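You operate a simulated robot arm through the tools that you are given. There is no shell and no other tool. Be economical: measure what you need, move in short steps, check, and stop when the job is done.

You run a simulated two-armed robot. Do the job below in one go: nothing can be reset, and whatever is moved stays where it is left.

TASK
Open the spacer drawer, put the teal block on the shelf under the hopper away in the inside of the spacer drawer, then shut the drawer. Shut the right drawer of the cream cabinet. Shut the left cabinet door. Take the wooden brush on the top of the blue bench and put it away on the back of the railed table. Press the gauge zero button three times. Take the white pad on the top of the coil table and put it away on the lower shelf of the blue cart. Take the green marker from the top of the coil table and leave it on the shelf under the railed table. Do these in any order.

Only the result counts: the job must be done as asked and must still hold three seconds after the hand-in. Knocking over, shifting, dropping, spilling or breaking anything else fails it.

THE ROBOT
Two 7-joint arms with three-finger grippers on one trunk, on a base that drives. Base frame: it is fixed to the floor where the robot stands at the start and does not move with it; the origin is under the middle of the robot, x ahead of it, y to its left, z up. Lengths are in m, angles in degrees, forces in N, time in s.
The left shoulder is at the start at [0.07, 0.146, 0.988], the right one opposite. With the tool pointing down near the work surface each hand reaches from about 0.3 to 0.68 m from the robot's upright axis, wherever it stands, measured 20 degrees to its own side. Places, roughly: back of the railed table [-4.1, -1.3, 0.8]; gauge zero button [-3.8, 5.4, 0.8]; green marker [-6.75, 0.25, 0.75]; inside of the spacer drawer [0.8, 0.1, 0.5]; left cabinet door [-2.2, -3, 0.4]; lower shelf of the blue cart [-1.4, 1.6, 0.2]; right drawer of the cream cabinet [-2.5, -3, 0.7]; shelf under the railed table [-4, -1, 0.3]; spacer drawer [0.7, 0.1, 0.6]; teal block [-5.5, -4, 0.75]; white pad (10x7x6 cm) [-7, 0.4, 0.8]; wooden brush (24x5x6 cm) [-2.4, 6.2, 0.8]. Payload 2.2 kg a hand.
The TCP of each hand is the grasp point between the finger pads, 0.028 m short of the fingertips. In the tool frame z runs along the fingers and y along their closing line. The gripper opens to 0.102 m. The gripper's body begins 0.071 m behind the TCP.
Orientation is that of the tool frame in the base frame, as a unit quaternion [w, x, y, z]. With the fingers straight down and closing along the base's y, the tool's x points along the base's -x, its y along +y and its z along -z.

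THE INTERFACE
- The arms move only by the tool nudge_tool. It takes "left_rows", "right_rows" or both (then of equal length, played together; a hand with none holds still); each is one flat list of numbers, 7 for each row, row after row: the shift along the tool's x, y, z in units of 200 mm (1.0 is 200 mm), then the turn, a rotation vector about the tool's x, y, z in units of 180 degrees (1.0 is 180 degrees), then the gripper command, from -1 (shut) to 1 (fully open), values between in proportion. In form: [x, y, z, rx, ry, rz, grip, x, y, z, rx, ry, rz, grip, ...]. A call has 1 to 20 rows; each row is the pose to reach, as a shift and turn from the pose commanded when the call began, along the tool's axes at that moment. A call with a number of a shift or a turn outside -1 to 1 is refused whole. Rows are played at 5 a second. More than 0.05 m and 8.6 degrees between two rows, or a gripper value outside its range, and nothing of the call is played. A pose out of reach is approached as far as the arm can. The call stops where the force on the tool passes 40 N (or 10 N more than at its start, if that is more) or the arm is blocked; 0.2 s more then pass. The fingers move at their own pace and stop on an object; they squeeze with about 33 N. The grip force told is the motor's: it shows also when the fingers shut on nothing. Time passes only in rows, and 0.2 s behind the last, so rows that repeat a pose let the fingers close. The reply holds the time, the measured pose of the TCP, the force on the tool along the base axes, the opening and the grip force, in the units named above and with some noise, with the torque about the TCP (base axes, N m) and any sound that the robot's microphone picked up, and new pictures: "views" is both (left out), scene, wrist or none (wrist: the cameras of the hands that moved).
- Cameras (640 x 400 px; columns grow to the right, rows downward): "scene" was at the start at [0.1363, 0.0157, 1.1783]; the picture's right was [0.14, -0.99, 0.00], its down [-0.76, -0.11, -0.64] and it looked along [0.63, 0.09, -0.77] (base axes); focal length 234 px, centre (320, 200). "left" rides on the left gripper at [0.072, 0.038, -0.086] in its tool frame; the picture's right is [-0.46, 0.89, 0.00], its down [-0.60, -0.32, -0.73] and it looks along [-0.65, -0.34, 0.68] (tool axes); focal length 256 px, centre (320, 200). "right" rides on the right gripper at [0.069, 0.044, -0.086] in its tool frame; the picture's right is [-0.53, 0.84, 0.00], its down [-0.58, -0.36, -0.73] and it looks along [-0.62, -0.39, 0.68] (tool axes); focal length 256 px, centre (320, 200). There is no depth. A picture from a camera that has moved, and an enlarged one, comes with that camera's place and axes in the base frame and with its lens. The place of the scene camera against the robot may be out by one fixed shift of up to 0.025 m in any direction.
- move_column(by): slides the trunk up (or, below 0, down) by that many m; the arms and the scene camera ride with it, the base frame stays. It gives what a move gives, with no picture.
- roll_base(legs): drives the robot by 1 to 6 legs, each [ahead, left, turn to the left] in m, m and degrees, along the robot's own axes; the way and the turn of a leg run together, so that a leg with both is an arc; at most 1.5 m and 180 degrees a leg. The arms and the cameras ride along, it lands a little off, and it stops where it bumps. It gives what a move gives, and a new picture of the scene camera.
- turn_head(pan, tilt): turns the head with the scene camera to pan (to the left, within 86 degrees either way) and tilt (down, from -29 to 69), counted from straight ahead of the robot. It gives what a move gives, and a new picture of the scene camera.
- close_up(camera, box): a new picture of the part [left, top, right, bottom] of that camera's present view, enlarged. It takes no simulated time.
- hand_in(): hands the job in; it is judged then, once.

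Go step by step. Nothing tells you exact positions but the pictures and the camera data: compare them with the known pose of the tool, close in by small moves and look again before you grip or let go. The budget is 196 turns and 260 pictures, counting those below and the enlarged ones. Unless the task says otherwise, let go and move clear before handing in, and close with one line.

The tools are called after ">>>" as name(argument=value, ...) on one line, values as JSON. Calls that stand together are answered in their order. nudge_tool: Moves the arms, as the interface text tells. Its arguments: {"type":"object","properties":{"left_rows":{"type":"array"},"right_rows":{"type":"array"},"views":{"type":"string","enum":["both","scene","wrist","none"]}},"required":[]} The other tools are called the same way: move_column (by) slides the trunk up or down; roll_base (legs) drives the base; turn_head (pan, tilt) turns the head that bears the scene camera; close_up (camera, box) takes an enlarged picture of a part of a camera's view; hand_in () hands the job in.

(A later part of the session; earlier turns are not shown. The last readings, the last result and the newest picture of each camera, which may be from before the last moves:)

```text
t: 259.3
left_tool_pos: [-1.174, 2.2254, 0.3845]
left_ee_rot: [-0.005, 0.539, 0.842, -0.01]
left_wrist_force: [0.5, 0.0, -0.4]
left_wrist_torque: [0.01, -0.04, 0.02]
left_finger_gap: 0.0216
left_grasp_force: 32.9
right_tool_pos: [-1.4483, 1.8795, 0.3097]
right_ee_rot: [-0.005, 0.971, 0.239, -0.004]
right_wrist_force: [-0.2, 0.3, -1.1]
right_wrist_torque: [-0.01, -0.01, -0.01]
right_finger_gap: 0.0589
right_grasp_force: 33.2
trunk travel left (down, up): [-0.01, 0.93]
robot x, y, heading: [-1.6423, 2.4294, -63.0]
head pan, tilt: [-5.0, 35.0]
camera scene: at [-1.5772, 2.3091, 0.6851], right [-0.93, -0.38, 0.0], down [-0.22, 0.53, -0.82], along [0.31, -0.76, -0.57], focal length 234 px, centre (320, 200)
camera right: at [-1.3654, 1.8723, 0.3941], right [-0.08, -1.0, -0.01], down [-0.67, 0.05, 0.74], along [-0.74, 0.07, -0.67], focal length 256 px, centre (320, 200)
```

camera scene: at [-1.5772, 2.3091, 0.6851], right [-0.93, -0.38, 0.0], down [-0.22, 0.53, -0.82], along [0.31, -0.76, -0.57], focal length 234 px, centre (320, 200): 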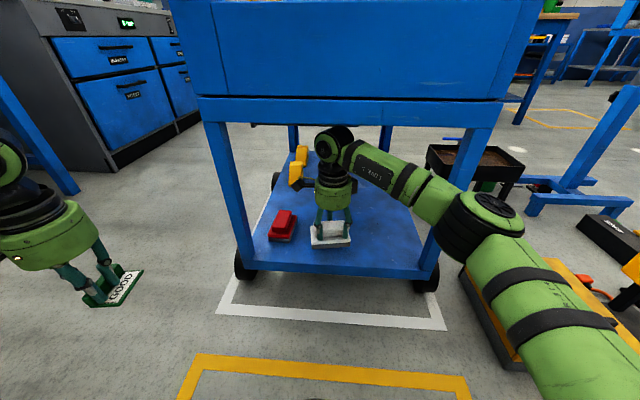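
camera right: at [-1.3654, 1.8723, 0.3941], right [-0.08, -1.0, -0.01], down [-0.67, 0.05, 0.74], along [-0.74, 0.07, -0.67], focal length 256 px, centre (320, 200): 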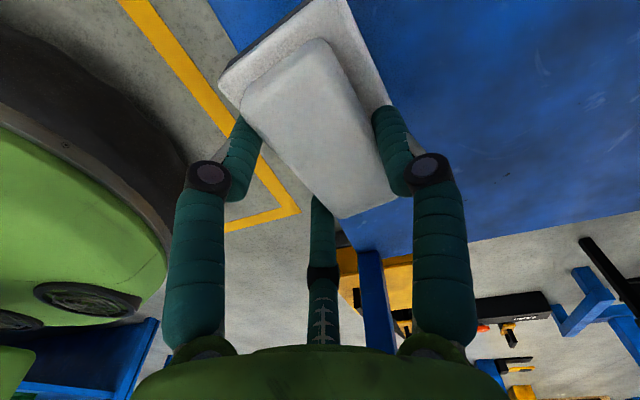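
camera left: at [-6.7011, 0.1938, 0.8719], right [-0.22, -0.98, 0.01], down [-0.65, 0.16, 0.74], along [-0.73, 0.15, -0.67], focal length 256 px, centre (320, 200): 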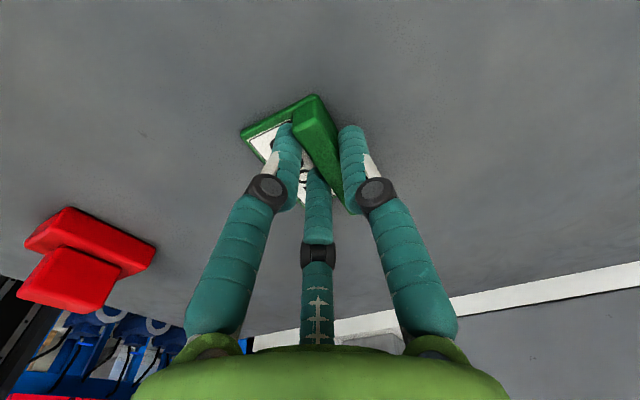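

Over the shelf; go 5 cm further in, then lower partway.

>>> nudge_tool(right_rows=[0, 0.13, 0, 0, 0, 0, -1, 0, 0.27, 0, 0, 0, 0, -1, 0, 0.27, 0.1, 0, 0, 0, -1, 0, 0.27, 0.18, 0, 0, 0, -1], views="both")

```text
t: 260.3
left_tool_pos: [-1.1729, 2.2263, 0.3849]
left_ee_rot: [-0.005, 0.539, 0.842, -0.01]
left_wrist_force: [0.2, 0.0, -0.9]
left_wrist_torque: [0.03, -0.03, 0.01]
left_finger_gap: 0.0213
left_grasp_force: 33.2
right_tool_pos: [-1.4257, 1.8337, 0.2727]
right_ee_rot: [-0.004, 0.971, 0.238, -0.004]
right_wrist_force: [0.6, -0.6, -1.1]
right_wrist_torque: [-0.01, 0.08, 0.0]
right_finger_gap: 0.0589
right_grasp_force: 32.9
trunk travel left (down, up): [-0.01, 0.93]
robot x, y, heading: [-1.643, 2.4328, -62.7]
head pan, tilt: [-5.0, 35.0]
camera scene: at [-1.5772, 2.3091, 0.6852], right [-0.93, -0.38, 0.0], down [-0.22, 0.53, -0.82], along [0.31, -0.76, -0.57], focal length 234 px, centre (320, 200)
camera right: at [-1.3432, 1.8264, 0.3572], right [-0.08, -1.0, -0.01], down [-0.67, 0.05, 0.74], along [-0.74, 0.07, -0.67], focal length 256 px, centre (320, 200)
```

scene: 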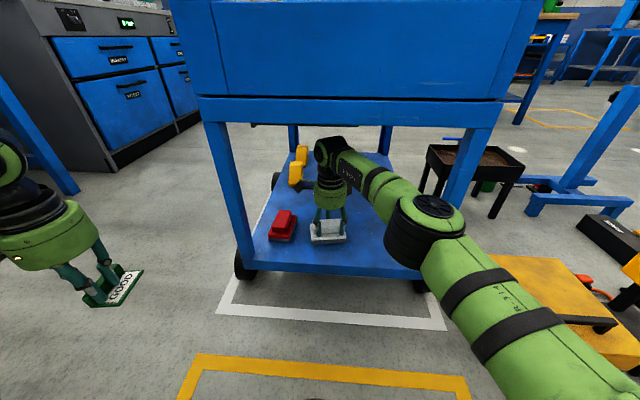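
right: 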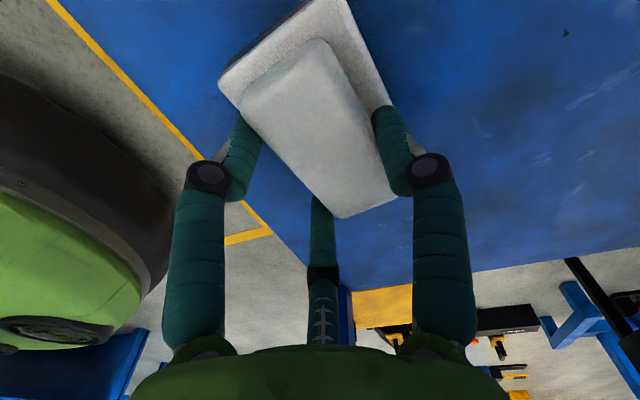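

Pad is well inside the edge. Lowering gently to contact.

>>> nudge_tool(right_rows=[0, 0, 0.025, 0, 0, 0, -1, 0, 0, 0.05, 0, 0, 0, -1, 0, 0, 0.07, 0, 0, 0, -1], views="none")

>>> close_up(camera="scene", box=[230, 150, 430, 290])

```text
t: 261.2
left_tool_pos: [-1.1735, 2.2266, 0.3862]
left_ee_rot: [-0.003, 0.538, 0.843, -0.011]
left_wrist_force: [-0.4, -0.3, -0.6]
left_wrist_torque: [0.0, -0.03, -0.01]
left_finger_gap: 0.0215
left_grasp_force: 32.7
right_tool_pos: [-1.4243, 1.8327, 0.2676]
right_ee_rot: [0.0, 0.971, 0.237, -0.002]
right_wrist_force: [-5.8, 6.7, 18.8]
right_wrist_torque: [-0.29, -0.11, -0.05]
right_finger_gap: 0.0589
right_grasp_force: 33.1
trunk travel left (down, up): [-0.01, 0.93]
robot x, y, heading: [-1.6467, 2.4353, -62.7]
head pan, tilt: [-5.0, 35.0]
stopped in row 3 (right hand): the force on the tool passed its limit at 41 N (the readings are from after the stop); the commanded pose is now the measured one
```

```text
2.86 times, centred on (330, 220) of scene
camera zoom: at [-1.5783, 2.3112, 0.6855], right [-0.93, -0.38, 0.0], down [-0.21, 0.53, -0.82], along [0.31, -0.76, -0.57], focal length 670 px, centre (291, 143)
```

zoom: 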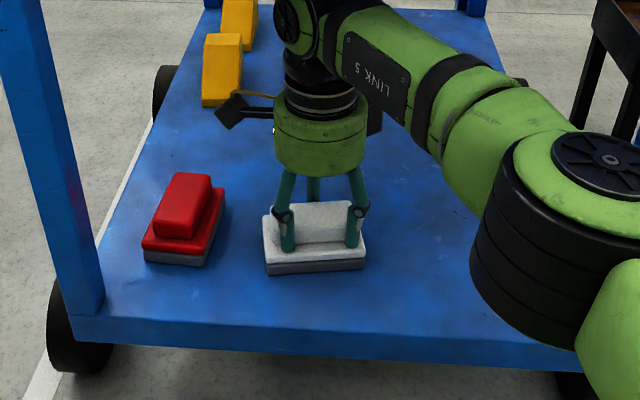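

Pad rests on the shelf. Release, lift, and retract along the same path.

>>> nudge_tool(right_rows=[0, 0, 0, 0, 0, 0, 1, 0, 0, 0, 0, 0, 0, 1, 0, 0, -0.12, 0, 0, 0, 1, 0, 0, -0.27, 0, 0, 0, 1, 0, -0.2, -0.27, 0, 0, 0, 1, 0, -0.4, -0.27, 0, 0, 0, 1, 0, -0.6, -0.27, 0, 0, 0, 1, 0, -0.8, -0.27, 0, 0, 0, 1, 0, -1, -0.27, 0, 0, 0, 1], views="scene")

```text
t: 263.2
left_tool_pos: [-1.1738, 2.2267, 0.3841]
left_ee_rot: [-0.005, 0.539, 0.842, -0.01]
left_wrist_force: [-0.1, 0.1, 0.1]
left_wrist_torque: [-0.02, 0.03, -0.01]
left_finger_gap: 0.0214
left_grasp_force: 32.6
right_tool_pos: [-1.5199, 2.0079, 0.3196]
right_ee_rot: [-0.003, 0.971, 0.237, -0.004]
right_wrist_force: [0.0, 0.3, 0.3]
right_wrist_torque: [-0.01, 0.02, -0.01]
right_finger_gap: 0.102
right_grasp_force: 0.1
right hand out of reach, approached as far as the arm can: row 5
trunk travel left (down, up): [-0.01, 0.93]
robot x, y, heading: [-1.6425, 2.4284, -62.8]
head pan, tilt: [-5.0, 35.0]
camera scene: at [-1.5774, 2.3093, 0.6852], right [-0.93, -0.38, 0.0], down [-0.22, 0.53, -0.82], along [0.31, -0.76, -0.57], focal length 234 px, centre (320, 200)
```

scene: 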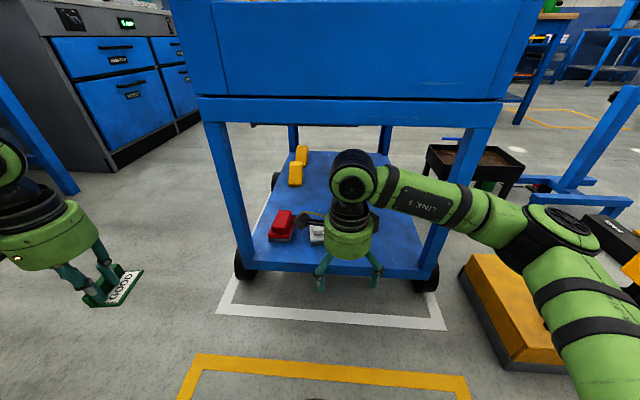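

Pad delivered. Back off, raise the trunk, and turn to face north.

>>> roll_base(legs=[[-0.25, 0, 0]])

>>> move_column(by=0.4)

>>> move_column(by=0.2)

>>> turn_head(pan=0, tilt=15)

>>> roll_base(legs=[[0, 0, 153]])

```text
t: 265.1
left_tool_pos: [-1.2915, 2.4547, 0.3851]
left_ee_rot: [-0.004, 0.538, 0.843, -0.01]
left_wrist_force: [-0.1, -0.2, -0.2]
left_wrist_torque: [0.03, 0.03, 0.02]
left_finger_gap: 0.0214
left_grasp_force: 32.8
right_tool_pos: [-1.6352, 2.236, 0.3185]
right_ee_rot: [-0.002, 0.971, 0.238, -0.003]
right_wrist_force: [0.1, 0.3, -0.3]
right_wrist_torque: [-0.02, 0.0, 0.01]
right_finger_gap: 0.1021
right_grasp_force: 0.1
trunk travel left (down, up): [-0.01, 0.93]
robot x, y, heading: [-1.7599, 2.661, -62.9]
head pan, tilt: [-5.0, 35.0]
camera scene: at [-1.6942, 2.5375, 0.6852], right [-0.93, -0.38, 0.0], down [-0.22, 0.53, -0.82], along [0.31, -0.76, -0.57], focal length 234 px, centre (320, 200)
```

scene: 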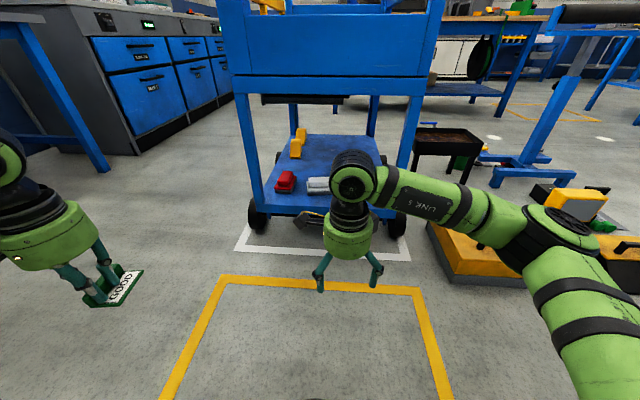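

```text
t: 268.9
left_tool_pos: [-1.2912, 2.4546, 0.7845]
left_ee_rot: [-0.004, 0.537, 0.843, -0.01]
left_wrist_force: [0.0, 0.8, 0.2]
left_wrist_torque: [0.01, 0.01, 0.0]
left_finger_gap: 0.0219
left_grasp_force: 33.0
right_tool_pos: [-1.6352, 2.2377, 0.7194]
right_ee_rot: [-0.003, 0.971, 0.238, -0.004]
right_wrist_force: [0.0, 0.3, -0.5]
right_wrist_torque: [0.0, -0.01, -0.01]
right_finger_gap: 0.1021
right_grasp_force: 0.1
trunk travel left (down, up): [-0.41, 0.53]
robot x, y, heading: [-1.7595, 2.6576, -62.9]
head pan, tilt: [-5.0, 35.0]
```

```text
t: 271.1
left_tool_pos: [-1.2909, 2.455, 0.9849]
left_ee_rot: [-0.005, 0.538, 0.843, -0.01]
left_wrist_force: [-0.1, -0.2, -0.8]
left_wrist_torque: [0.02, -0.03, -0.01]
left_finger_gap: 0.0213
left_grasp_force: 33.1
right_tool_pos: [-1.6357, 2.2352, 0.9185]
right_ee_rot: [-0.003, 0.971, 0.238, -0.003]
right_wrist_force: [0.3, -0.1, 0.0]
right_wrist_torque: [0.0, 0.0, 0.02]
right_finger_gap: 0.102
right_grasp_force: 0.0
trunk travel left (down, up): [-0.61, 0.33]
robot x, y, heading: [-1.7601, 2.6609, -62.9]
head pan, tilt: [-5.0, 35.0]
```

```text
t: 271.9
left_tool_pos: [-1.2914, 2.4553, 0.9848]
left_ee_rot: [-0.005, 0.538, 0.843, -0.011]
left_wrist_force: [0.5, 0.8, -0.1]
left_wrist_torque: [-0.03, -0.01, -0.02]
left_finger_gap: 0.0212
left_grasp_force: 33.1
right_tool_pos: [-1.6369, 2.2368, 0.9193]
right_ee_rot: [-0.002, 0.971, 0.238, -0.003]
right_wrist_force: [0.1, 0.3, -0.1]
right_wrist_torque: [0.0, -0.02, 0.03]
right_finger_gap: 0.1019
right_grasp_force: 0.1
trunk travel left (down, up): [-0.61, 0.33]
robot x, y, heading: [-1.7619, 2.6586, -62.8]
head pan, tilt: [0.0, 15.0]
camera scene: at [-1.6848, 2.536, 1.3171], right [-0.89, -0.46, 0.0], down [-0.12, 0.23, -0.97], along [0.44, -0.86, -0.26], focal length 234 px, centre (320, 200)
```

scene: 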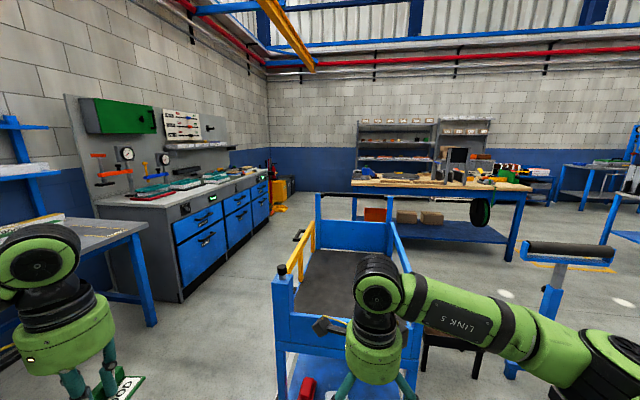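

```text
t: 278.6
left_tool_pos: [-2.0936, 3.0473, 0.9854]
left_ee_rot: [0.01, -0.7, 0.714, -0.007]
left_wrist_force: [0.7, -0.1, -1.5]
left_wrist_torque: [-0.04, -0.02, -0.01]
left_finger_gap: 0.0214
left_grasp_force: 33.0
right_tool_pos: [-1.6867, 3.093, 0.9202]
right_ee_rot: [0.002, -0.013, 1.0, -0.004]
right_wrist_force: [0.6, 0.5, -0.1]
right_wrist_torque: [-0.03, -0.01, -0.03]
right_finger_gap: 0.1021
right_grasp_force: 0.1
trunk travel left (down, up): [-0.61, 0.33]
robot x, y, heading: [-1.7618, 2.6577, 91.3]
head pan, tilt: [0.0, 15.0]
camera scene: at [-1.7533, 2.807, 1.3172], right [1.0, 0.02, 0.0], down [0.01, -0.26, -0.97], along [-0.02, 0.97, -0.26], focal length 234 px, centre (320, 200)
```

scene: 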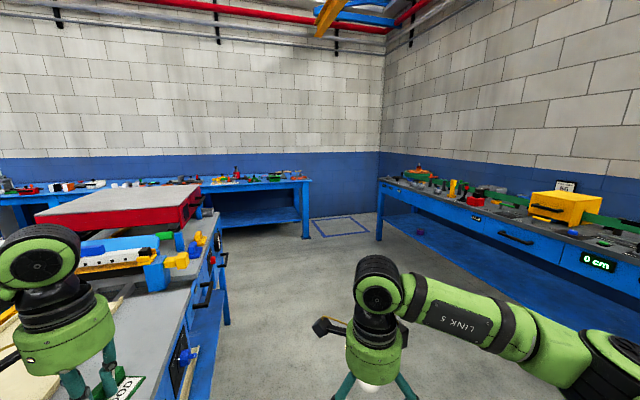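

I see the blue bench along the north wall with the brush near its right end. Driving north.

>>> roll_base(legs=[[1.2, -0.1, 0], [1.2, 0.1, 0], [0, 0, 20]])

>>> turn_head(pan=0, tilt=25)

```text
t: 291.6
left_tool_pos: [-2.2133, 5.3326, 0.9843]
left_ee_rot: [-0.01, 0.804, -0.595, 0.005]
left_wrist_force: [-0.5, -0.4, 0.2]
left_wrist_torque: [-0.01, 0.02, 0.0]
left_finger_gap: 0.0215
left_grasp_force: 33.2
right_tool_pos: [-1.8405, 5.5006, 0.9196]
right_ee_rot: [0.004, -0.172, 0.985, -0.002]
right_wrist_force: [-0.3, 0.2, -0.6]
right_wrist_torque: [-0.01, -0.02, -0.01]
right_finger_gap: 0.1022
right_grasp_force: 0.1
trunk travel left (down, up): [-0.61, 0.33]
robot x, y, heading: [-1.7718, 5.0663, 109.2]
head pan, tilt: [0.0, 15.0]
camera scene: at [-1.8125, 5.2066, 1.3171], right [0.94, 0.33, 0.0], down [0.09, -0.24, -0.97], along [-0.32, 0.91, -0.26], focal length 234 px, centre (320, 200)
```

scene: 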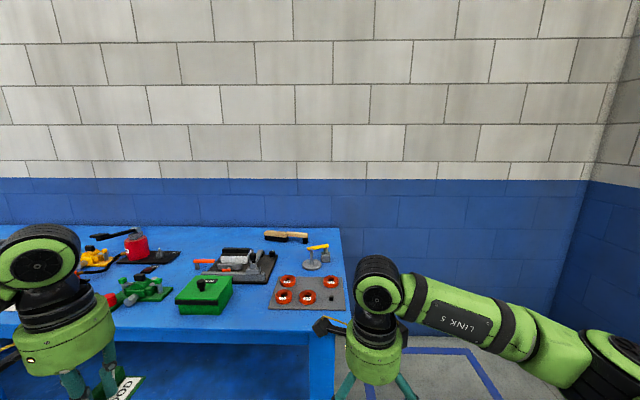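

```text
t: 292.3
left_tool_pos: [-2.213, 5.3324, 0.9838]
left_ee_rot: [-0.01, 0.804, -0.595, 0.005]
left_wrist_force: [0.3, 0.0, -1.5]
left_wrist_torque: [-0.04, -0.02, 0.0]
left_finger_gap: 0.0213
left_grasp_force: 33.5
right_tool_pos: [-1.8414, 5.5004, 0.92]
right_ee_rot: [0.003, -0.171, 0.985, -0.003]
right_wrist_force: [-0.1, 1.3, 0.4]
right_wrist_torque: [-0.05, -0.03, 0.0]
right_finger_gap: 0.1018
right_grasp_force: 0.0
trunk travel left (down, up): [-0.61, 0.33]
robot x, y, heading: [-1.7747, 5.0665, 109.2]
head pan, tilt: [0.0, 25.0]
camera scene: at [-1.8121, 5.2053, 1.301], right [0.94, 0.33, 0.0], down [0.14, -0.4, -0.91], along [-0.3, 0.86, -0.42], focal length 234 px, centre (320, 200)
```

scene: 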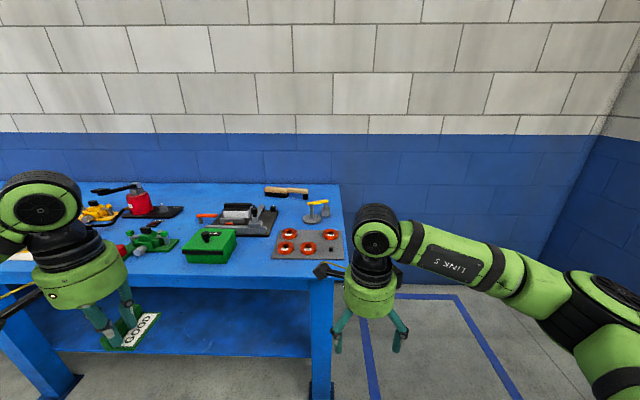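

The brush is at the bench's back right; the front is too far to reach from, so the bench's right end with the left arm would suit best. First, look left for the gauge button and free space.

>>> turn_head(pan=60, tilt=20)

```text
t: 293.6
left_tool_pos: [-2.2128, 5.3322, 0.9855]
left_ee_rot: [-0.01, 0.804, -0.595, 0.005]
left_wrist_force: [0.6, 0.0, -1.1]
left_wrist_torque: [0.0, 0.0, -0.01]
left_finger_gap: 0.0215
left_grasp_force: 33.1
right_tool_pos: [-1.84, 5.5017, 0.9194]
right_ee_rot: [0.003, -0.171, 0.985, -0.003]
right_wrist_force: [1.0, -0.8, -0.3]
right_wrist_torque: [-0.04, 0.0, 0.03]
right_finger_gap: 0.1021
right_grasp_force: 0.0
trunk travel left (down, up): [-0.61, 0.33]
robot x, y, heading: [-1.7779, 5.0651, 109.2]
head pan, tilt: [60.0, 20.0]
camera scene: at [-1.8731, 5.1358, 1.309], right [0.19, 0.98, 0.0], down [0.34, -0.06, -0.94], along [-0.92, 0.18, -0.34], focal length 234 px, centre (320, 200)
```

scene: 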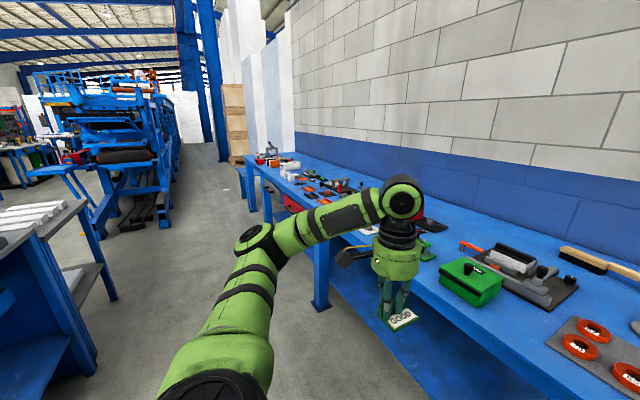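

The lane along the bench is open. I'll slide left along the bench to the gauge button.

>>> roll_base(legs=[[0, 1.0, 0], [0, 0.95, 0]])

>>> turn_head(pan=0, tilt=35)

```text
t: 303.3
left_tool_pos: [-4.0516, 4.6641, 0.9835]
left_ee_rot: [-0.01, 0.806, -0.591, 0.006]
left_wrist_force: [-0.5, 0.1, -0.6]
left_wrist_torque: [0.01, 0.02, -0.03]
left_finger_gap: 0.0217
left_grasp_force: 33.3
right_tool_pos: [-3.6802, 4.8359, 0.9202]
right_ee_rot: [0.003, -0.175, 0.985, -0.003]
right_wrist_force: [0.3, -0.1, -0.5]
right_wrist_torque: [-0.01, 0.01, -0.02]
right_finger_gap: 0.1022
right_grasp_force: 0.0
trunk travel left (down, up): [-0.61, 0.33]
robot x, y, heading: [-3.6152, 4.4013, 109.6]
head pan, tilt: [60.0, 20.0]
camera scene: at [-3.7095, 4.4707, 1.309], right [0.18, 0.98, 0.0], down [0.34, -0.06, -0.94], along [-0.92, 0.17, -0.34], focal length 234 px, centre (320, 200)
```

scene: 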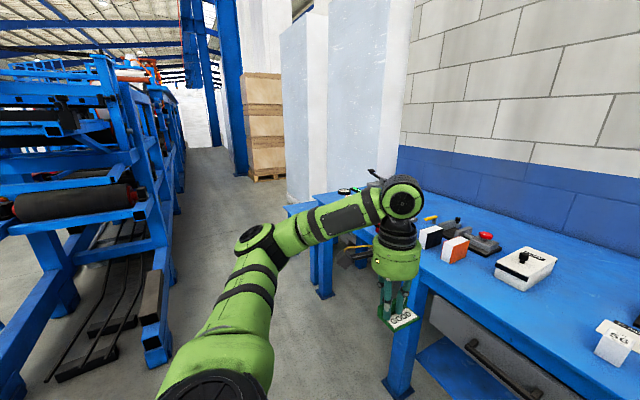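

```text
t: 304.6
left_tool_pos: [-4.0504, 4.6654, 0.9854]
left_ee_rot: [-0.01, 0.806, -0.592, 0.006]
left_wrist_force: [-1.0, 0.5, -0.9]
left_wrist_torque: [-0.05, -0.01, -0.01]
left_finger_gap: 0.0215
left_grasp_force: 32.9
right_tool_pos: [-3.6805, 4.8367, 0.9203]
right_ee_rot: [0.003, -0.176, 0.984, -0.002]
right_wrist_force: [0.0, -0.6, -0.1]
right_wrist_torque: [0.0, 0.01, 0.01]
right_finger_gap: 0.102
right_grasp_force: 0.1
trunk travel left (down, up): [-0.61, 0.33]
robot x, y, heading: [-3.6138, 4.4023, 109.6]
head pan, tilt: [0.0, 35.0]
camera scene: at [-3.6479, 4.537, 1.2852], right [0.94, 0.34, 0.0], down [0.2, -0.54, -0.82], along [-0.28, 0.77, -0.57], focal length 234 px, centre (320, 200)
```

scene: 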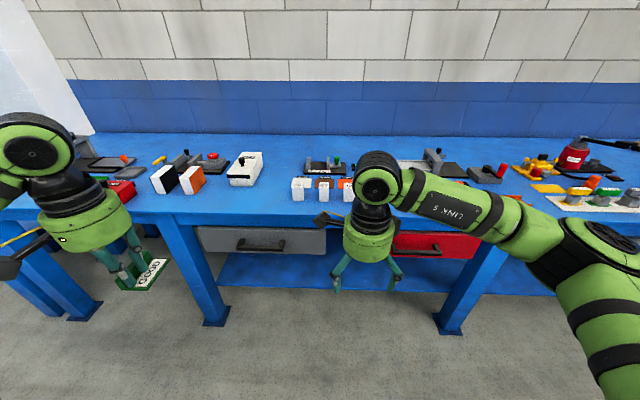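

>>> close_up(camera="scene", box=[220, 135, 480, 265])

>>> roll_base(legs=[[0, -0.2, 0]])

```text
2.46 times, centred on (350, 200) of scene
camera zoom: at [-3.6479, 4.537, 1.2852], right [0.94, 0.34, 0.0], down [0.2, -0.54, -0.82], along [-0.28, 0.77, -0.57], focal length 577 px, centre (246, 200)
```

zoom: 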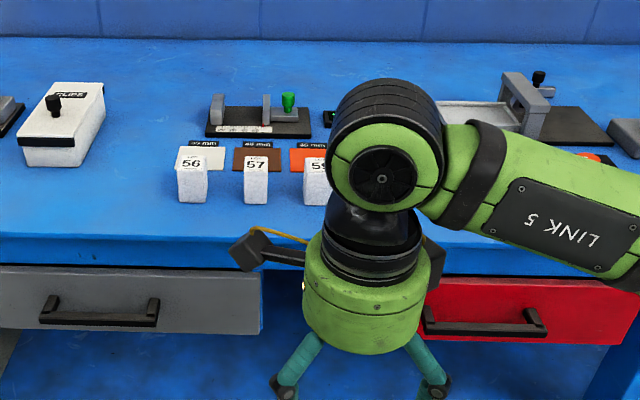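

```text
t: 306.2
left_tool_pos: [-3.8692, 4.7302, 0.984]
left_ee_rot: [-0.009, 0.806, -0.591, 0.006]
left_wrist_force: [-0.1, 0.2, -0.5]
left_wrist_torque: [0.0, 0.05, -0.01]
left_finger_gap: 0.0213
left_grasp_force: 33.1
right_tool_pos: [-3.4992, 4.9011, 0.9197]
right_ee_rot: [0.003, -0.175, 0.984, -0.003]
right_wrist_force: [-0.7, -0.2, 0.2]
right_wrist_torque: [0.01, 0.0, -0.01]
right_finger_gap: 0.1021
right_grasp_force: 0.0
trunk travel left (down, up): [-0.61, 0.33]
robot x, y, heading: [-3.4306, 4.4684, 110.0]
head pan, tilt: [0.0, 35.0]
camera scene: at [-3.4662, 4.6025, 1.2851], right [0.94, 0.34, 0.0], down [0.19, -0.54, -0.82], along [-0.28, 0.77, -0.57], focal length 234 px, centre (320, 200)
```

scene: 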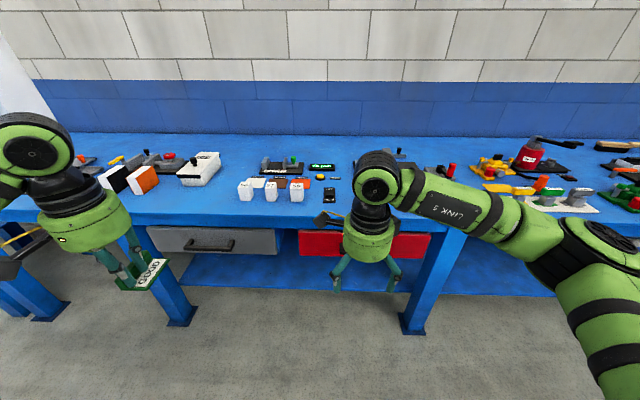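

>>> close_up(camera="scene", box=[230, 140, 390, 240])

```text
4.00 times, centred on (310, 190) of scene
camera zoom: at [-3.4662, 4.6025, 1.2851], right [0.94, 0.34, 0.0], down [0.19, -0.54, -0.82], along [-0.28, 0.77, -0.57], focal length 938 px, centre (360, 240)
```

zoom: 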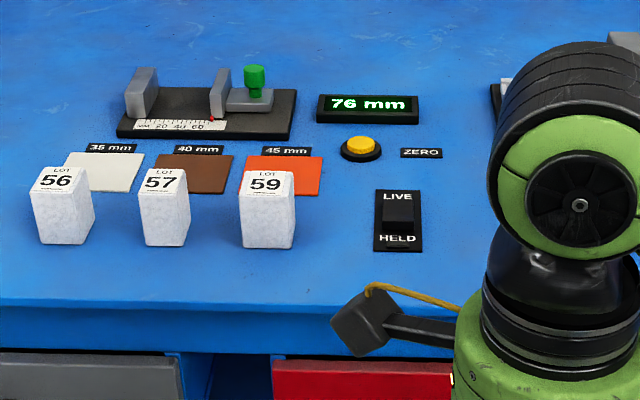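

The yellow ZERO button is beside the 76 mm display. I'll move in so that it's in front of the right hand.

>>> roll_base(legs=[[0.42, 0.1, 0]])

>>> nudge_tool(right_rows=[0, 0, 0, 0, 0, 0, -1, 0, 0, 0, 0, 0, 0, -1, 0, 0, 0, 0, 0, 0, -1], views="both")

```text
t: 308.9
left_tool_pos: [-4.11, 5.0911, 0.9864]
left_ee_rot: [-0.01, 0.808, -0.59, 0.006]
left_wrist_force: [0.3, -1.4, -1.0]
left_wrist_torque: [-0.05, -0.01, 0.01]
left_finger_gap: 0.0214
left_grasp_force: 33.0
right_tool_pos: [-3.741, 5.2657, 0.9187]
right_ee_rot: [0.003, -0.178, 0.984, -0.004]
right_wrist_force: [0.0, 0.7, 0.6]
right_wrist_torque: [0.0, -0.03, 0.02]
right_finger_gap: 0.1021
right_grasp_force: 0.0
trunk travel left (down, up): [-0.61, 0.33]
robot x, y, heading: [-3.6687, 4.8339, 109.9]
head pan, tilt: [0.0, 35.0]
camera scene: at [-3.7055, 4.9668, 1.2852], right [0.94, 0.34, 0.0], down [0.2, -0.54, -0.82], along [-0.28, 0.77, -0.57], focal length 234 px, centre (320, 200)
```

scene: 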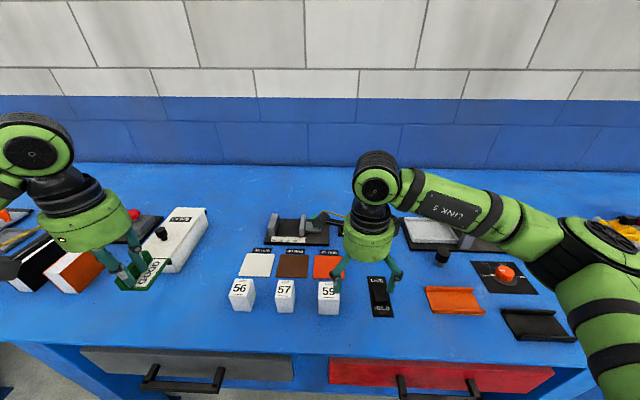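

```text
t: 309.7
left_tool_pos: [-4.1092, 5.0915, 0.985]
left_ee_rot: [-0.011, 0.808, -0.589, 0.005]
left_wrist_force: [-0.9, -0.4, -1.3]
left_wrist_torque: [-0.01, -0.05, 0.0]
left_finger_gap: 0.0216
left_grasp_force: 32.3
right_tool_pos: [-3.7401, 5.2676, 0.9185]
right_ee_rot: [0.004, -0.178, 0.984, -0.003]
right_wrist_force: [-0.1, 0.0, -0.1]
right_wrist_torque: [0.03, 0.04, -0.01]
right_finger_gap: 0.0023
right_grasp_force: 31.1
trunk travel left (down, up): [-0.61, 0.33]
robot x, y, heading: [-3.6645, 4.8328, 110.1]
head pan, tilt: [0.0, 35.0]
camera scene: at [-3.7056, 4.9668, 1.2852], right [0.94, 0.34, 0.0], down [0.2, -0.54, -0.82], along [-0.28, 0.77, -0.57], focal length 234 px, centre (320, 200)
camera right: at [-3.8212, 5.2843, 1.0046], right [0.2, 0.98, 0.0], down [0.66, -0.14, 0.74], along [0.72, -0.15, -0.68], focal length 256 px, centre (320, 200)
```

scene: 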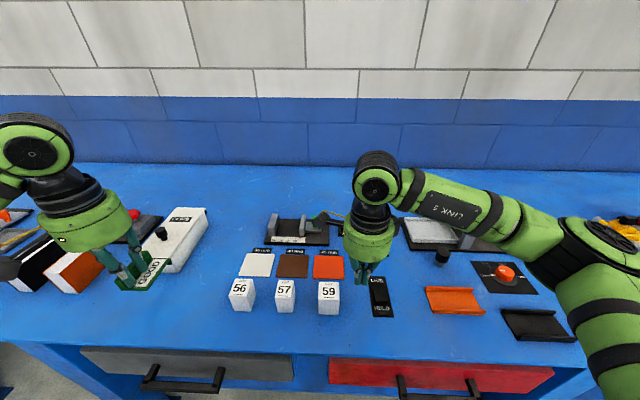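
right: 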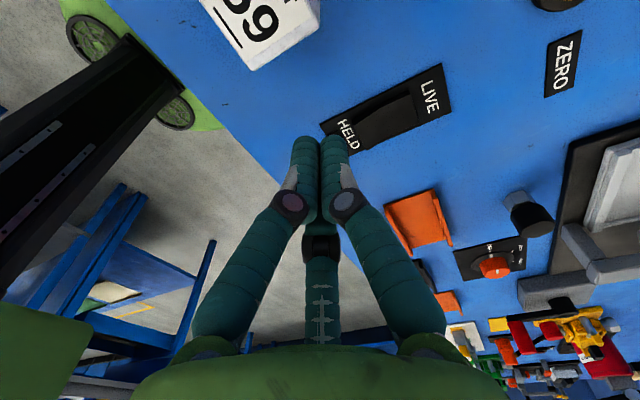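

The button is ~14 cm ahead and 3 cm right of the closed fingers. Moving above it.

>>> nudge_tool(right_rows=[-0.05, 0.2, 0, 0, 0, 0, -1, -0.1, 0.4, 0, 0, 0, 0, -1, -0.15, 0.6, 0, 0, 0, 0, -1, -0.15, 0.7, 0, 0, 0, 0, -1, -0.15, 0.7, 0.15, 0, 0, 0, -1], views="both")

```text
t: 310.9
left_tool_pos: [-4.1094, 5.0926, 0.9851]
left_ee_rot: [-0.01, 0.808, -0.589, 0.005]
left_wrist_force: [-0.5, -0.1, -0.5]
left_wrist_torque: [-0.03, 0.02, 0.02]
left_finger_gap: 0.0217
left_grasp_force: 33.2
right_tool_pos: [-3.7623, 5.4084, 0.8869]
right_ee_rot: [0.004, -0.177, 0.984, -0.003]
right_wrist_force: [1.0, 1.7, -0.1]
right_wrist_torque: [-0.01, 0.01, 0.01]
right_finger_gap: 0.0019
right_grasp_force: 31.8
trunk travel left (down, up): [-0.61, 0.33]
robot x, y, heading: [-3.6663, 4.8319, 110.1]
head pan, tilt: [0.0, 35.0]
camera scene: at [-3.7053, 4.9677, 1.2851], right [0.94, 0.34, 0.0], down [0.2, -0.54, -0.82], along [-0.28, 0.77, -0.57], focal length 234 px, centre (320, 200)
camera right: at [-3.8432, 5.4265, 0.9721], right [0.2, 0.98, 0.0], down [0.66, -0.13, 0.74], along [0.72, -0.15, -0.68], focal length 256 px, centre (320, 200)
```

scene: 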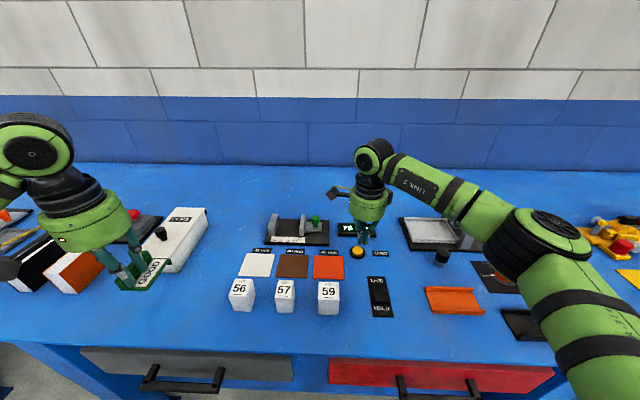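
right: 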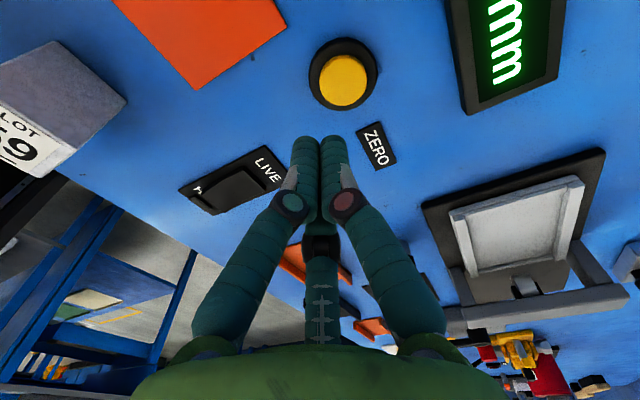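

Small correction (2.3 cm ahead, 1.1 cm left), then a first press down slowly.

>>> nudge_tool(right_rows=[0.055, 0.115, 0, 0, 0, 0, -1, 0.055, 0.115, 0.05, 0, 0, 0, -1, 0.055, 0.115, 0.08, 0, 0, 0, -1], views="wrist")

>>> close_up(camera="scene", box=[310, 190, 430, 290])

```text
t: 311.7
left_tool_pos: [-4.1101, 5.0921, 0.9854]
left_ee_rot: [-0.011, 0.808, -0.589, 0.005]
left_wrist_force: [0.2, 1.0, -0.3]
left_wrist_torque: [0.0, -0.03, -0.04]
left_finger_gap: 0.0215
left_grasp_force: 32.8
right_tool_pos: [-3.7796, 5.4262, 0.871]
right_ee_rot: [0.003, -0.177, 0.984, -0.002]
right_wrist_force: [-1.2, -0.7, 0.1]
right_wrist_torque: [0.02, -0.03, 0.01]
right_finger_gap: 0.0024
right_grasp_force: 31.2
trunk travel left (down, up): [-0.61, 0.33]
robot x, y, heading: [-3.6682, 4.8318, 110.3]
head pan, tilt: [0.0, 35.0]
camera right: at [-3.8618, 5.4431, 0.9564], right [0.2, 0.98, 0.0], down [0.66, -0.14, 0.74], along [0.72, -0.15, -0.68], focal length 256 px, centre (320, 200)
```

right: 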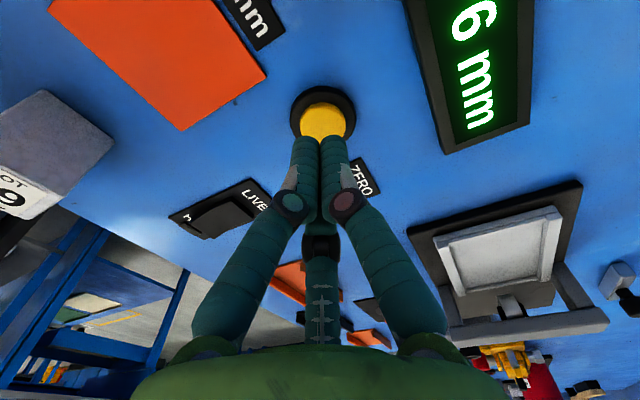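

```text
4.00 times, centred on (370, 240) of scene
camera zoom: at [-3.7059, 4.9668, 1.2852], right [0.94, 0.34, 0.0], down [0.2, -0.54, -0.82], along [-0.28, 0.77, -0.57], focal length 938 px, centre (120, 40)
```

zoom: 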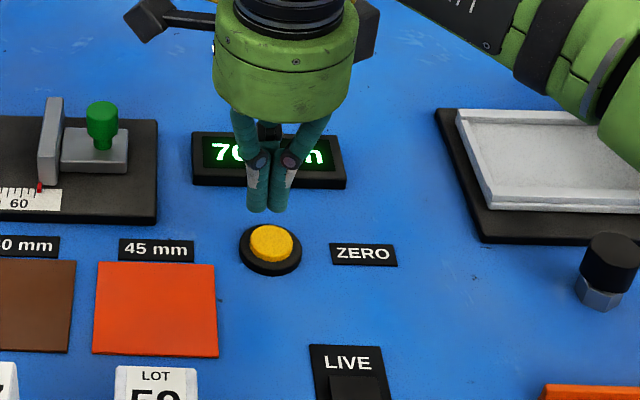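

Centered. Press down in small steps.

>>> nudge_tool(right_rows=[0.02, 0, 0.05, 0, 0, 0, -1, 0.02, 0, 0.075, 0, 0, 0, -1, 0.02, 0, 0.1, 0, 0, 0, -1, 0.02, 0, 0.12, 0, 0, 0, -1, 0.02, 0, 0.14, 0, 0, 0, -1, 0.02, 0, 0.16, 0, 0, 0, -1, 0.02, 0, 0.18, 0, 0, 0, -1, 0.02, 0, 0.2, 0, 0, 0, -1, 0.02, 0, 0.22, 0, 0, 0, -1], views="none")

>>> close_up(camera="scene", box=[310, 190, 430, 290])

```text
t: 313.7
left_tool_pos: [-4.1093, 5.0899, 0.9862]
left_ee_rot: [-0.01, 0.808, -0.589, 0.005]
left_wrist_force: [0.3, 0.3, -1.4]
left_wrist_torque: [-0.01, 0.0, -0.03]
left_finger_gap: 0.0214
left_grasp_force: 32.5
right_tool_pos: [-3.7827, 5.4228, 0.8313]
right_ee_rot: [0.001, -0.178, 0.984, 0.001]
right_wrist_force: [0.6, 3.2, 20.6]
right_wrist_torque: [0.14, -0.19, 0.19]
right_finger_gap: 0.0062
right_grasp_force: 31.5
trunk travel left (down, up): [-0.61, 0.33]
robot x, y, heading: [-3.6664, 4.8336, 110.3]
head pan, tilt: [0.0, 35.0]
heard: click
```

```text
4.00 times, centred on (370, 240) of scene
camera zoom: at [-3.7048, 4.964, 1.2859], right [0.94, 0.34, 0.0], down [0.2, -0.54, -0.82], along [-0.28, 0.77, -0.57], focal length 938 px, centre (120, 40)
```

zoom: 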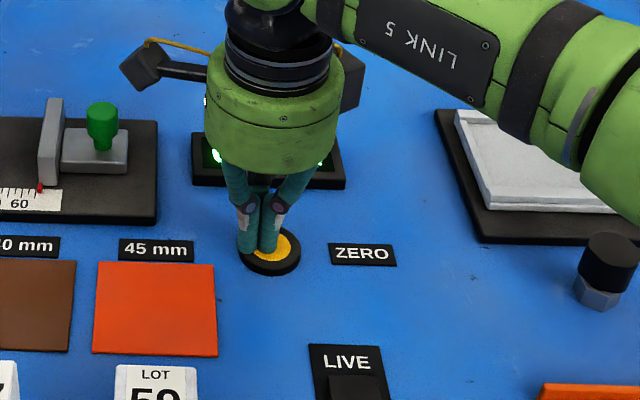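

Click heard: one press. Release fully and press again, second time.

>>> nudge_tool(right_rows=[0, 0, -0.1, 0, 0, 0, -1, 0, 0, -0.18, 0, 0, 0, -1, 0, 0, -0.18, 0, 0, 0, -1, 0, 0, -0.12, 0, 0, 0, -1, 0, 0, -0.08, 0, 0, 0, -1, 0, 0, -0.04, 0, 0, 0, -1, 0, 0, 0, 0, 0, 0, -1], views="none")

>>> nudge_tool(right_rows=[0, 0, -0.1, 0, 0, 0, -1, 0, 0, -0.18, 0, 0, 0, -1, 0, 0, -0.18, 0, 0, 0, -1], views="wrist")

```text
t: 315.3
left_tool_pos: [-4.1083, 5.0899, 0.9872]
left_ee_rot: [-0.011, 0.808, -0.589, 0.004]
left_wrist_force: [0.6, -0.4, -1.4]
left_wrist_torque: [-0.07, -0.01, 0.0]
left_finger_gap: 0.0214
left_grasp_force: 32.9
right_tool_pos: [-3.7809, 5.422, 0.8337]
right_ee_rot: [0.003, -0.178, 0.984, 0.001]
right_wrist_force: [5.1, -1.8, 16.9]
right_wrist_torque: [0.05, -0.22, -0.03]
right_finger_gap: 0.006
right_grasp_force: 31.5
trunk travel left (down, up): [-0.61, 0.33]
robot x, y, heading: [-3.6684, 4.8321, 110.1]
head pan, tilt: [0.0, 35.0]
heard: click
```

```text
t: 316.1
left_tool_pos: [-4.1095, 5.0921, 0.9838]
left_ee_rot: [-0.01, 0.808, -0.589, 0.006]
left_wrist_force: [-0.4, 0.6, -1.1]
left_wrist_torque: [0.03, -0.03, 0.01]
left_finger_gap: 0.0214
left_grasp_force: 33.2
right_tool_pos: [-3.7828, 5.4236, 0.8642]
right_ee_rot: [0.003, -0.177, 0.984, -0.004]
right_wrist_force: [0.2, 0.6, 0.3]
right_wrist_torque: [0.01, -0.03, 0.02]
right_finger_gap: 0.0023
right_grasp_force: 30.7
trunk travel left (down, up): [-0.61, 0.33]
robot x, y, heading: [-3.6672, 4.8309, 110.1]
head pan, tilt: [0.0, 35.0]
camera right: at [-3.864, 5.4417, 0.9489], right [0.2, 0.98, 0.0], down [0.66, -0.14, 0.74], along [0.72, -0.15, -0.68], focal length 256 px, centre (320, 200)
```

right: 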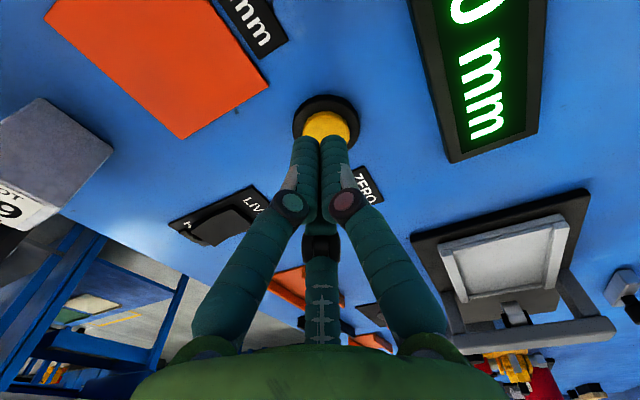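

Two clicks so far. Third press, then lift away.

>>> nudge_tool(right_rows=[0, 0, 0.06, 0, 0, 0, -1, 0, 0, 0.1, 0, 0, 0, -1, 0, 0, 0.14, 0, 0, 0, -1, 0, 0, 0.18, 0, 0, 0, -1, 0, 0, 0.1, 0, 0, 0, -1, 0, 0, -0.05, 0, 0, 0, -1, 0, 0, -0.25, 0, 0, 0, -1], views="none")

>>> close_up(camera="scene", box=[310, 190, 430, 290])

```text
t: 317.7
left_tool_pos: [-4.1081, 5.0914, 0.9854]
left_ee_rot: [-0.01, 0.808, -0.59, 0.004]
left_wrist_force: [0.6, -0.1, -0.3]
left_wrist_torque: [-0.03, -0.02, 0.0]
left_finger_gap: 0.0214
left_grasp_force: 32.9
right_tool_pos: [-3.7848, 5.4236, 0.9154]
right_ee_rot: [0.003, -0.179, 0.984, -0.003]
right_wrist_force: [0.0, 0.5, -0.3]
right_wrist_torque: [0.01, 0.01, -0.01]
right_finger_gap: 0.0022
right_grasp_force: 30.8
trunk travel left (down, up): [-0.61, 0.33]
robot x, y, heading: [-3.6721, 4.8287, 110.3]
head pan, tilt: [0.0, 35.0]
heard: click
```

```text
4.00 times, centred on (370, 240) of scene
camera zoom: at [-3.7058, 4.9662, 1.2851], right [0.94, 0.34, 0.0], down [0.2, -0.54, -0.82], along [-0.28, 0.77, -0.57], focal length 938 px, centre (120, 40)
```

zoom: 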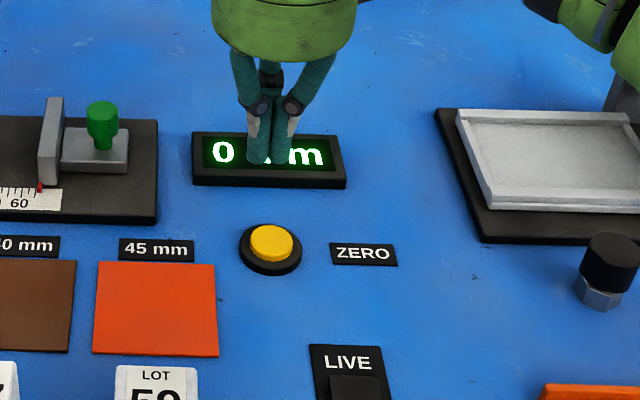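

Three clicks and the display reads 0 mm — done. To free the left hand for the brush, I'll set the marker down on a free spot of this bench and re-take it with the right hand.

>>> nudge_tool(left_rows=[-0.2, 0, 0, 0, 0, 0, -1, -0.2, 0, 0.2, 0, 0, 0, -1, -0.2, 0, 0.4, 0, 0, 0, -1, -0.2, 0, 0.52, 0, 0, 0, -1], right_rows=[0, -0.2, 0, 0, 0, 0, -1, 0, -0.4, 0, 0, 0, 0, -1, -0.15, -0.55, 0, 0, 0, 0, -1, -0.3, -0.6, 0, 0, 0, 0, -1], views="both")

```text
t: 318.7
left_tool_pos: [-4.1181, 5.131, 0.8808]
left_ee_rot: [-0.01, 0.808, -0.589, 0.005]
left_wrist_force: [0.7, -0.8, -1.6]
left_wrist_torque: [-0.01, 0.02, 0.01]
left_finger_gap: 0.0216
left_grasp_force: 33.2
right_tool_pos: [-3.685, 5.3329, 0.9173]
right_ee_rot: [0.003, -0.178, 0.984, -0.003]
right_wrist_force: [0.9, 0.2, 0.3]
right_wrist_torque: [-0.01, 0.01, 0.01]
right_finger_gap: 0.0022
right_grasp_force: 31.8
trunk travel left (down, up): [-0.61, 0.33]
robot x, y, heading: [-3.6671, 4.8295, 110.0]
head pan, tilt: [0.0, 35.0]
camera scene: at [-3.7047, 4.9671, 1.2852], right [0.94, 0.34, 0.0], down [0.2, -0.54, -0.82], along [-0.28, 0.77, -0.57], focal length 234 px, centre (320, 200)
camera right: at [-3.7656, 5.351, 1.0017], right [0.2, 0.98, 0.0], down [0.66, -0.14, 0.74], along [0.72, -0.15, -0.68], focal length 256 px, centre (320, 200)
camera left: at [-4.1327, 5.0499, 0.9656], right [-0.98, 0.17, -0.02], down [0.1, 0.66, 0.74], along [0.14, 0.73, -0.67], focal length 256 px, centre (320, 200)
```

scene: 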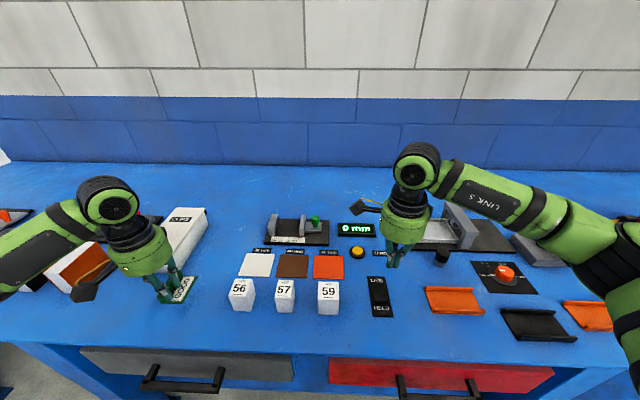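
right: 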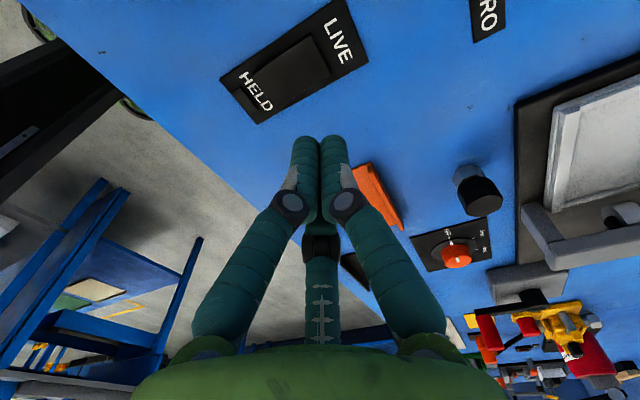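
left: 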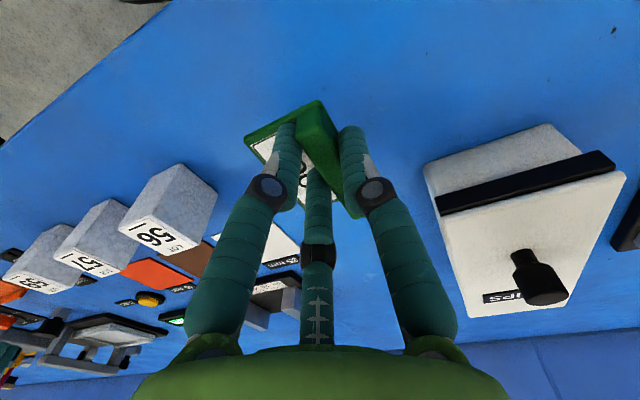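

Free space there; shift slightly away from the CLIPS box and lower to contact.

>>> nudge_tool(left_rows=[0.04, -0.08, 0.08, 0, 0, 0, -1, 0.04, -0.08, 0.13, 0, 0, 0, -1, 0.04, -0.08, 0.16, 0, 0, 0, -1, 0.04, -0.08, 0.18, 0, 0, 0, -1, 0.04, -0.08, 0.2, 0, 0, 0, -1, 0.04, -0.08, 0.22, 0, 0, 0, -1, 0.04, -0.08, 0.24, 0, 0, 0, -1, 0.04, -0.08, 0.26, 0, 0, 0, -1], views="none")

>>> close_up(camera="scene", box=[80, 210, 260, 330])

```text
t: 320.6
left_tool_pos: [-4.1005, 5.1304, 0.836]
left_ee_rot: [-0.016, 0.809, -0.587, -0.003]
left_wrist_force: [4.4, -3.8, 21.0]
left_wrist_torque: [-0.43, 0.02, 0.05]
left_finger_gap: 0.0215
left_grasp_force: 33.0
right_tool_pos: [-3.6836, 5.3326, 0.9169]
right_ee_rot: [0.002, -0.179, 0.984, -0.004]
right_wrist_force: [-0.7, 0.7, -0.1]
right_wrist_torque: [-0.04, 0.03, 0.02]
right_finger_gap: 0.0021
right_grasp_force: 31.5
trunk travel left (down, up): [-0.61, 0.33]
robot x, y, heading: [-3.6655, 4.8314, 110.1]
head pan, tilt: [0.0, 35.0]
stopped in row 8 (left hand): the force on the tool passed its limit at 42 N (the readings are from after the stop); the commanded pose is now the measured one
```

```text
3.33 times, centred on (170, 270) of scene
camera zoom: at [-3.7034, 4.9649, 1.2854], right [0.94, 0.34, 0.0], down [0.2, -0.54, -0.82], along [-0.28, 0.77, -0.57], focal length 782 px, centre (820, -33)
```

zoom: 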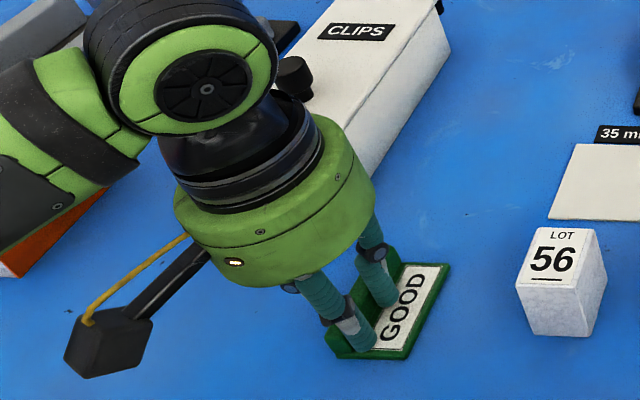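

Marker stands on the bench. Release and clear the left hand up and left.

>>> nudge_tool(left_rows=[0, 0, -0.01, 0, 0, 0, 0.4, 0, 0, -0.01, 0, 0, 0, 0.4, 0, 0, -0.2, 0, 0, 0, 0.4, 0, 0, -0.4, 0, 0, 0, 0.4, 0, 0, -0.6, 0, 0, 0, 0.4, 0.2, 0.1, -0.65, 0, 0, 0, 1, 0.35, 0.25, -0.7, 0, 0, 0, 1, 0.4, 0.45, -0.7, 0, 0, 0, 1], views="scene")

```text
t: 322.4
left_tool_pos: [-4.1652, 5.0243, 0.9695]
left_ee_rot: [-0.015, 0.808, -0.589, -0.001]
left_wrist_force: [-0.5, -0.6, -0.4]
left_wrist_torque: [0.02, 0.0, -0.02]
left_finger_gap: 0.1019
left_grasp_force: 0.0
right_tool_pos: [-3.6867, 5.3324, 0.9157]
right_ee_rot: [0.004, -0.178, 0.984, -0.002]
right_wrist_force: [-0.2, -0.5, -0.7]
right_wrist_torque: [0.04, 0.01, 0.0]
right_finger_gap: 0.002
right_grasp_force: 31.3
trunk travel left (down, up): [-0.61, 0.33]
robot x, y, heading: [-3.6699, 4.8312, 109.9]
head pan, tilt: [0.0, 35.0]
camera scene: at [-3.7063, 4.9657, 1.2853], right [0.94, 0.34, 0.0], down [0.2, -0.54, -0.82], along [-0.28, 0.77, -0.57], focal length 234 px, centre (320, 200)
```

scene: 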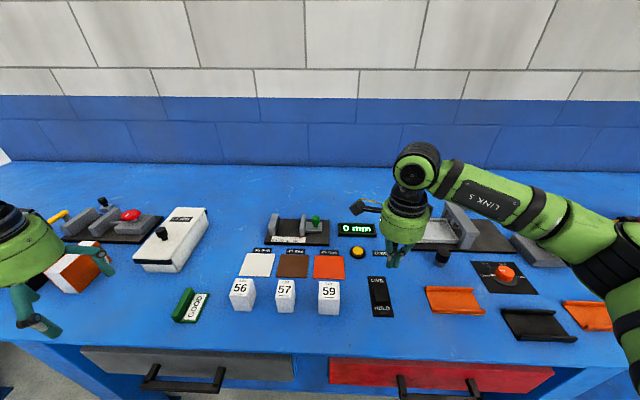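

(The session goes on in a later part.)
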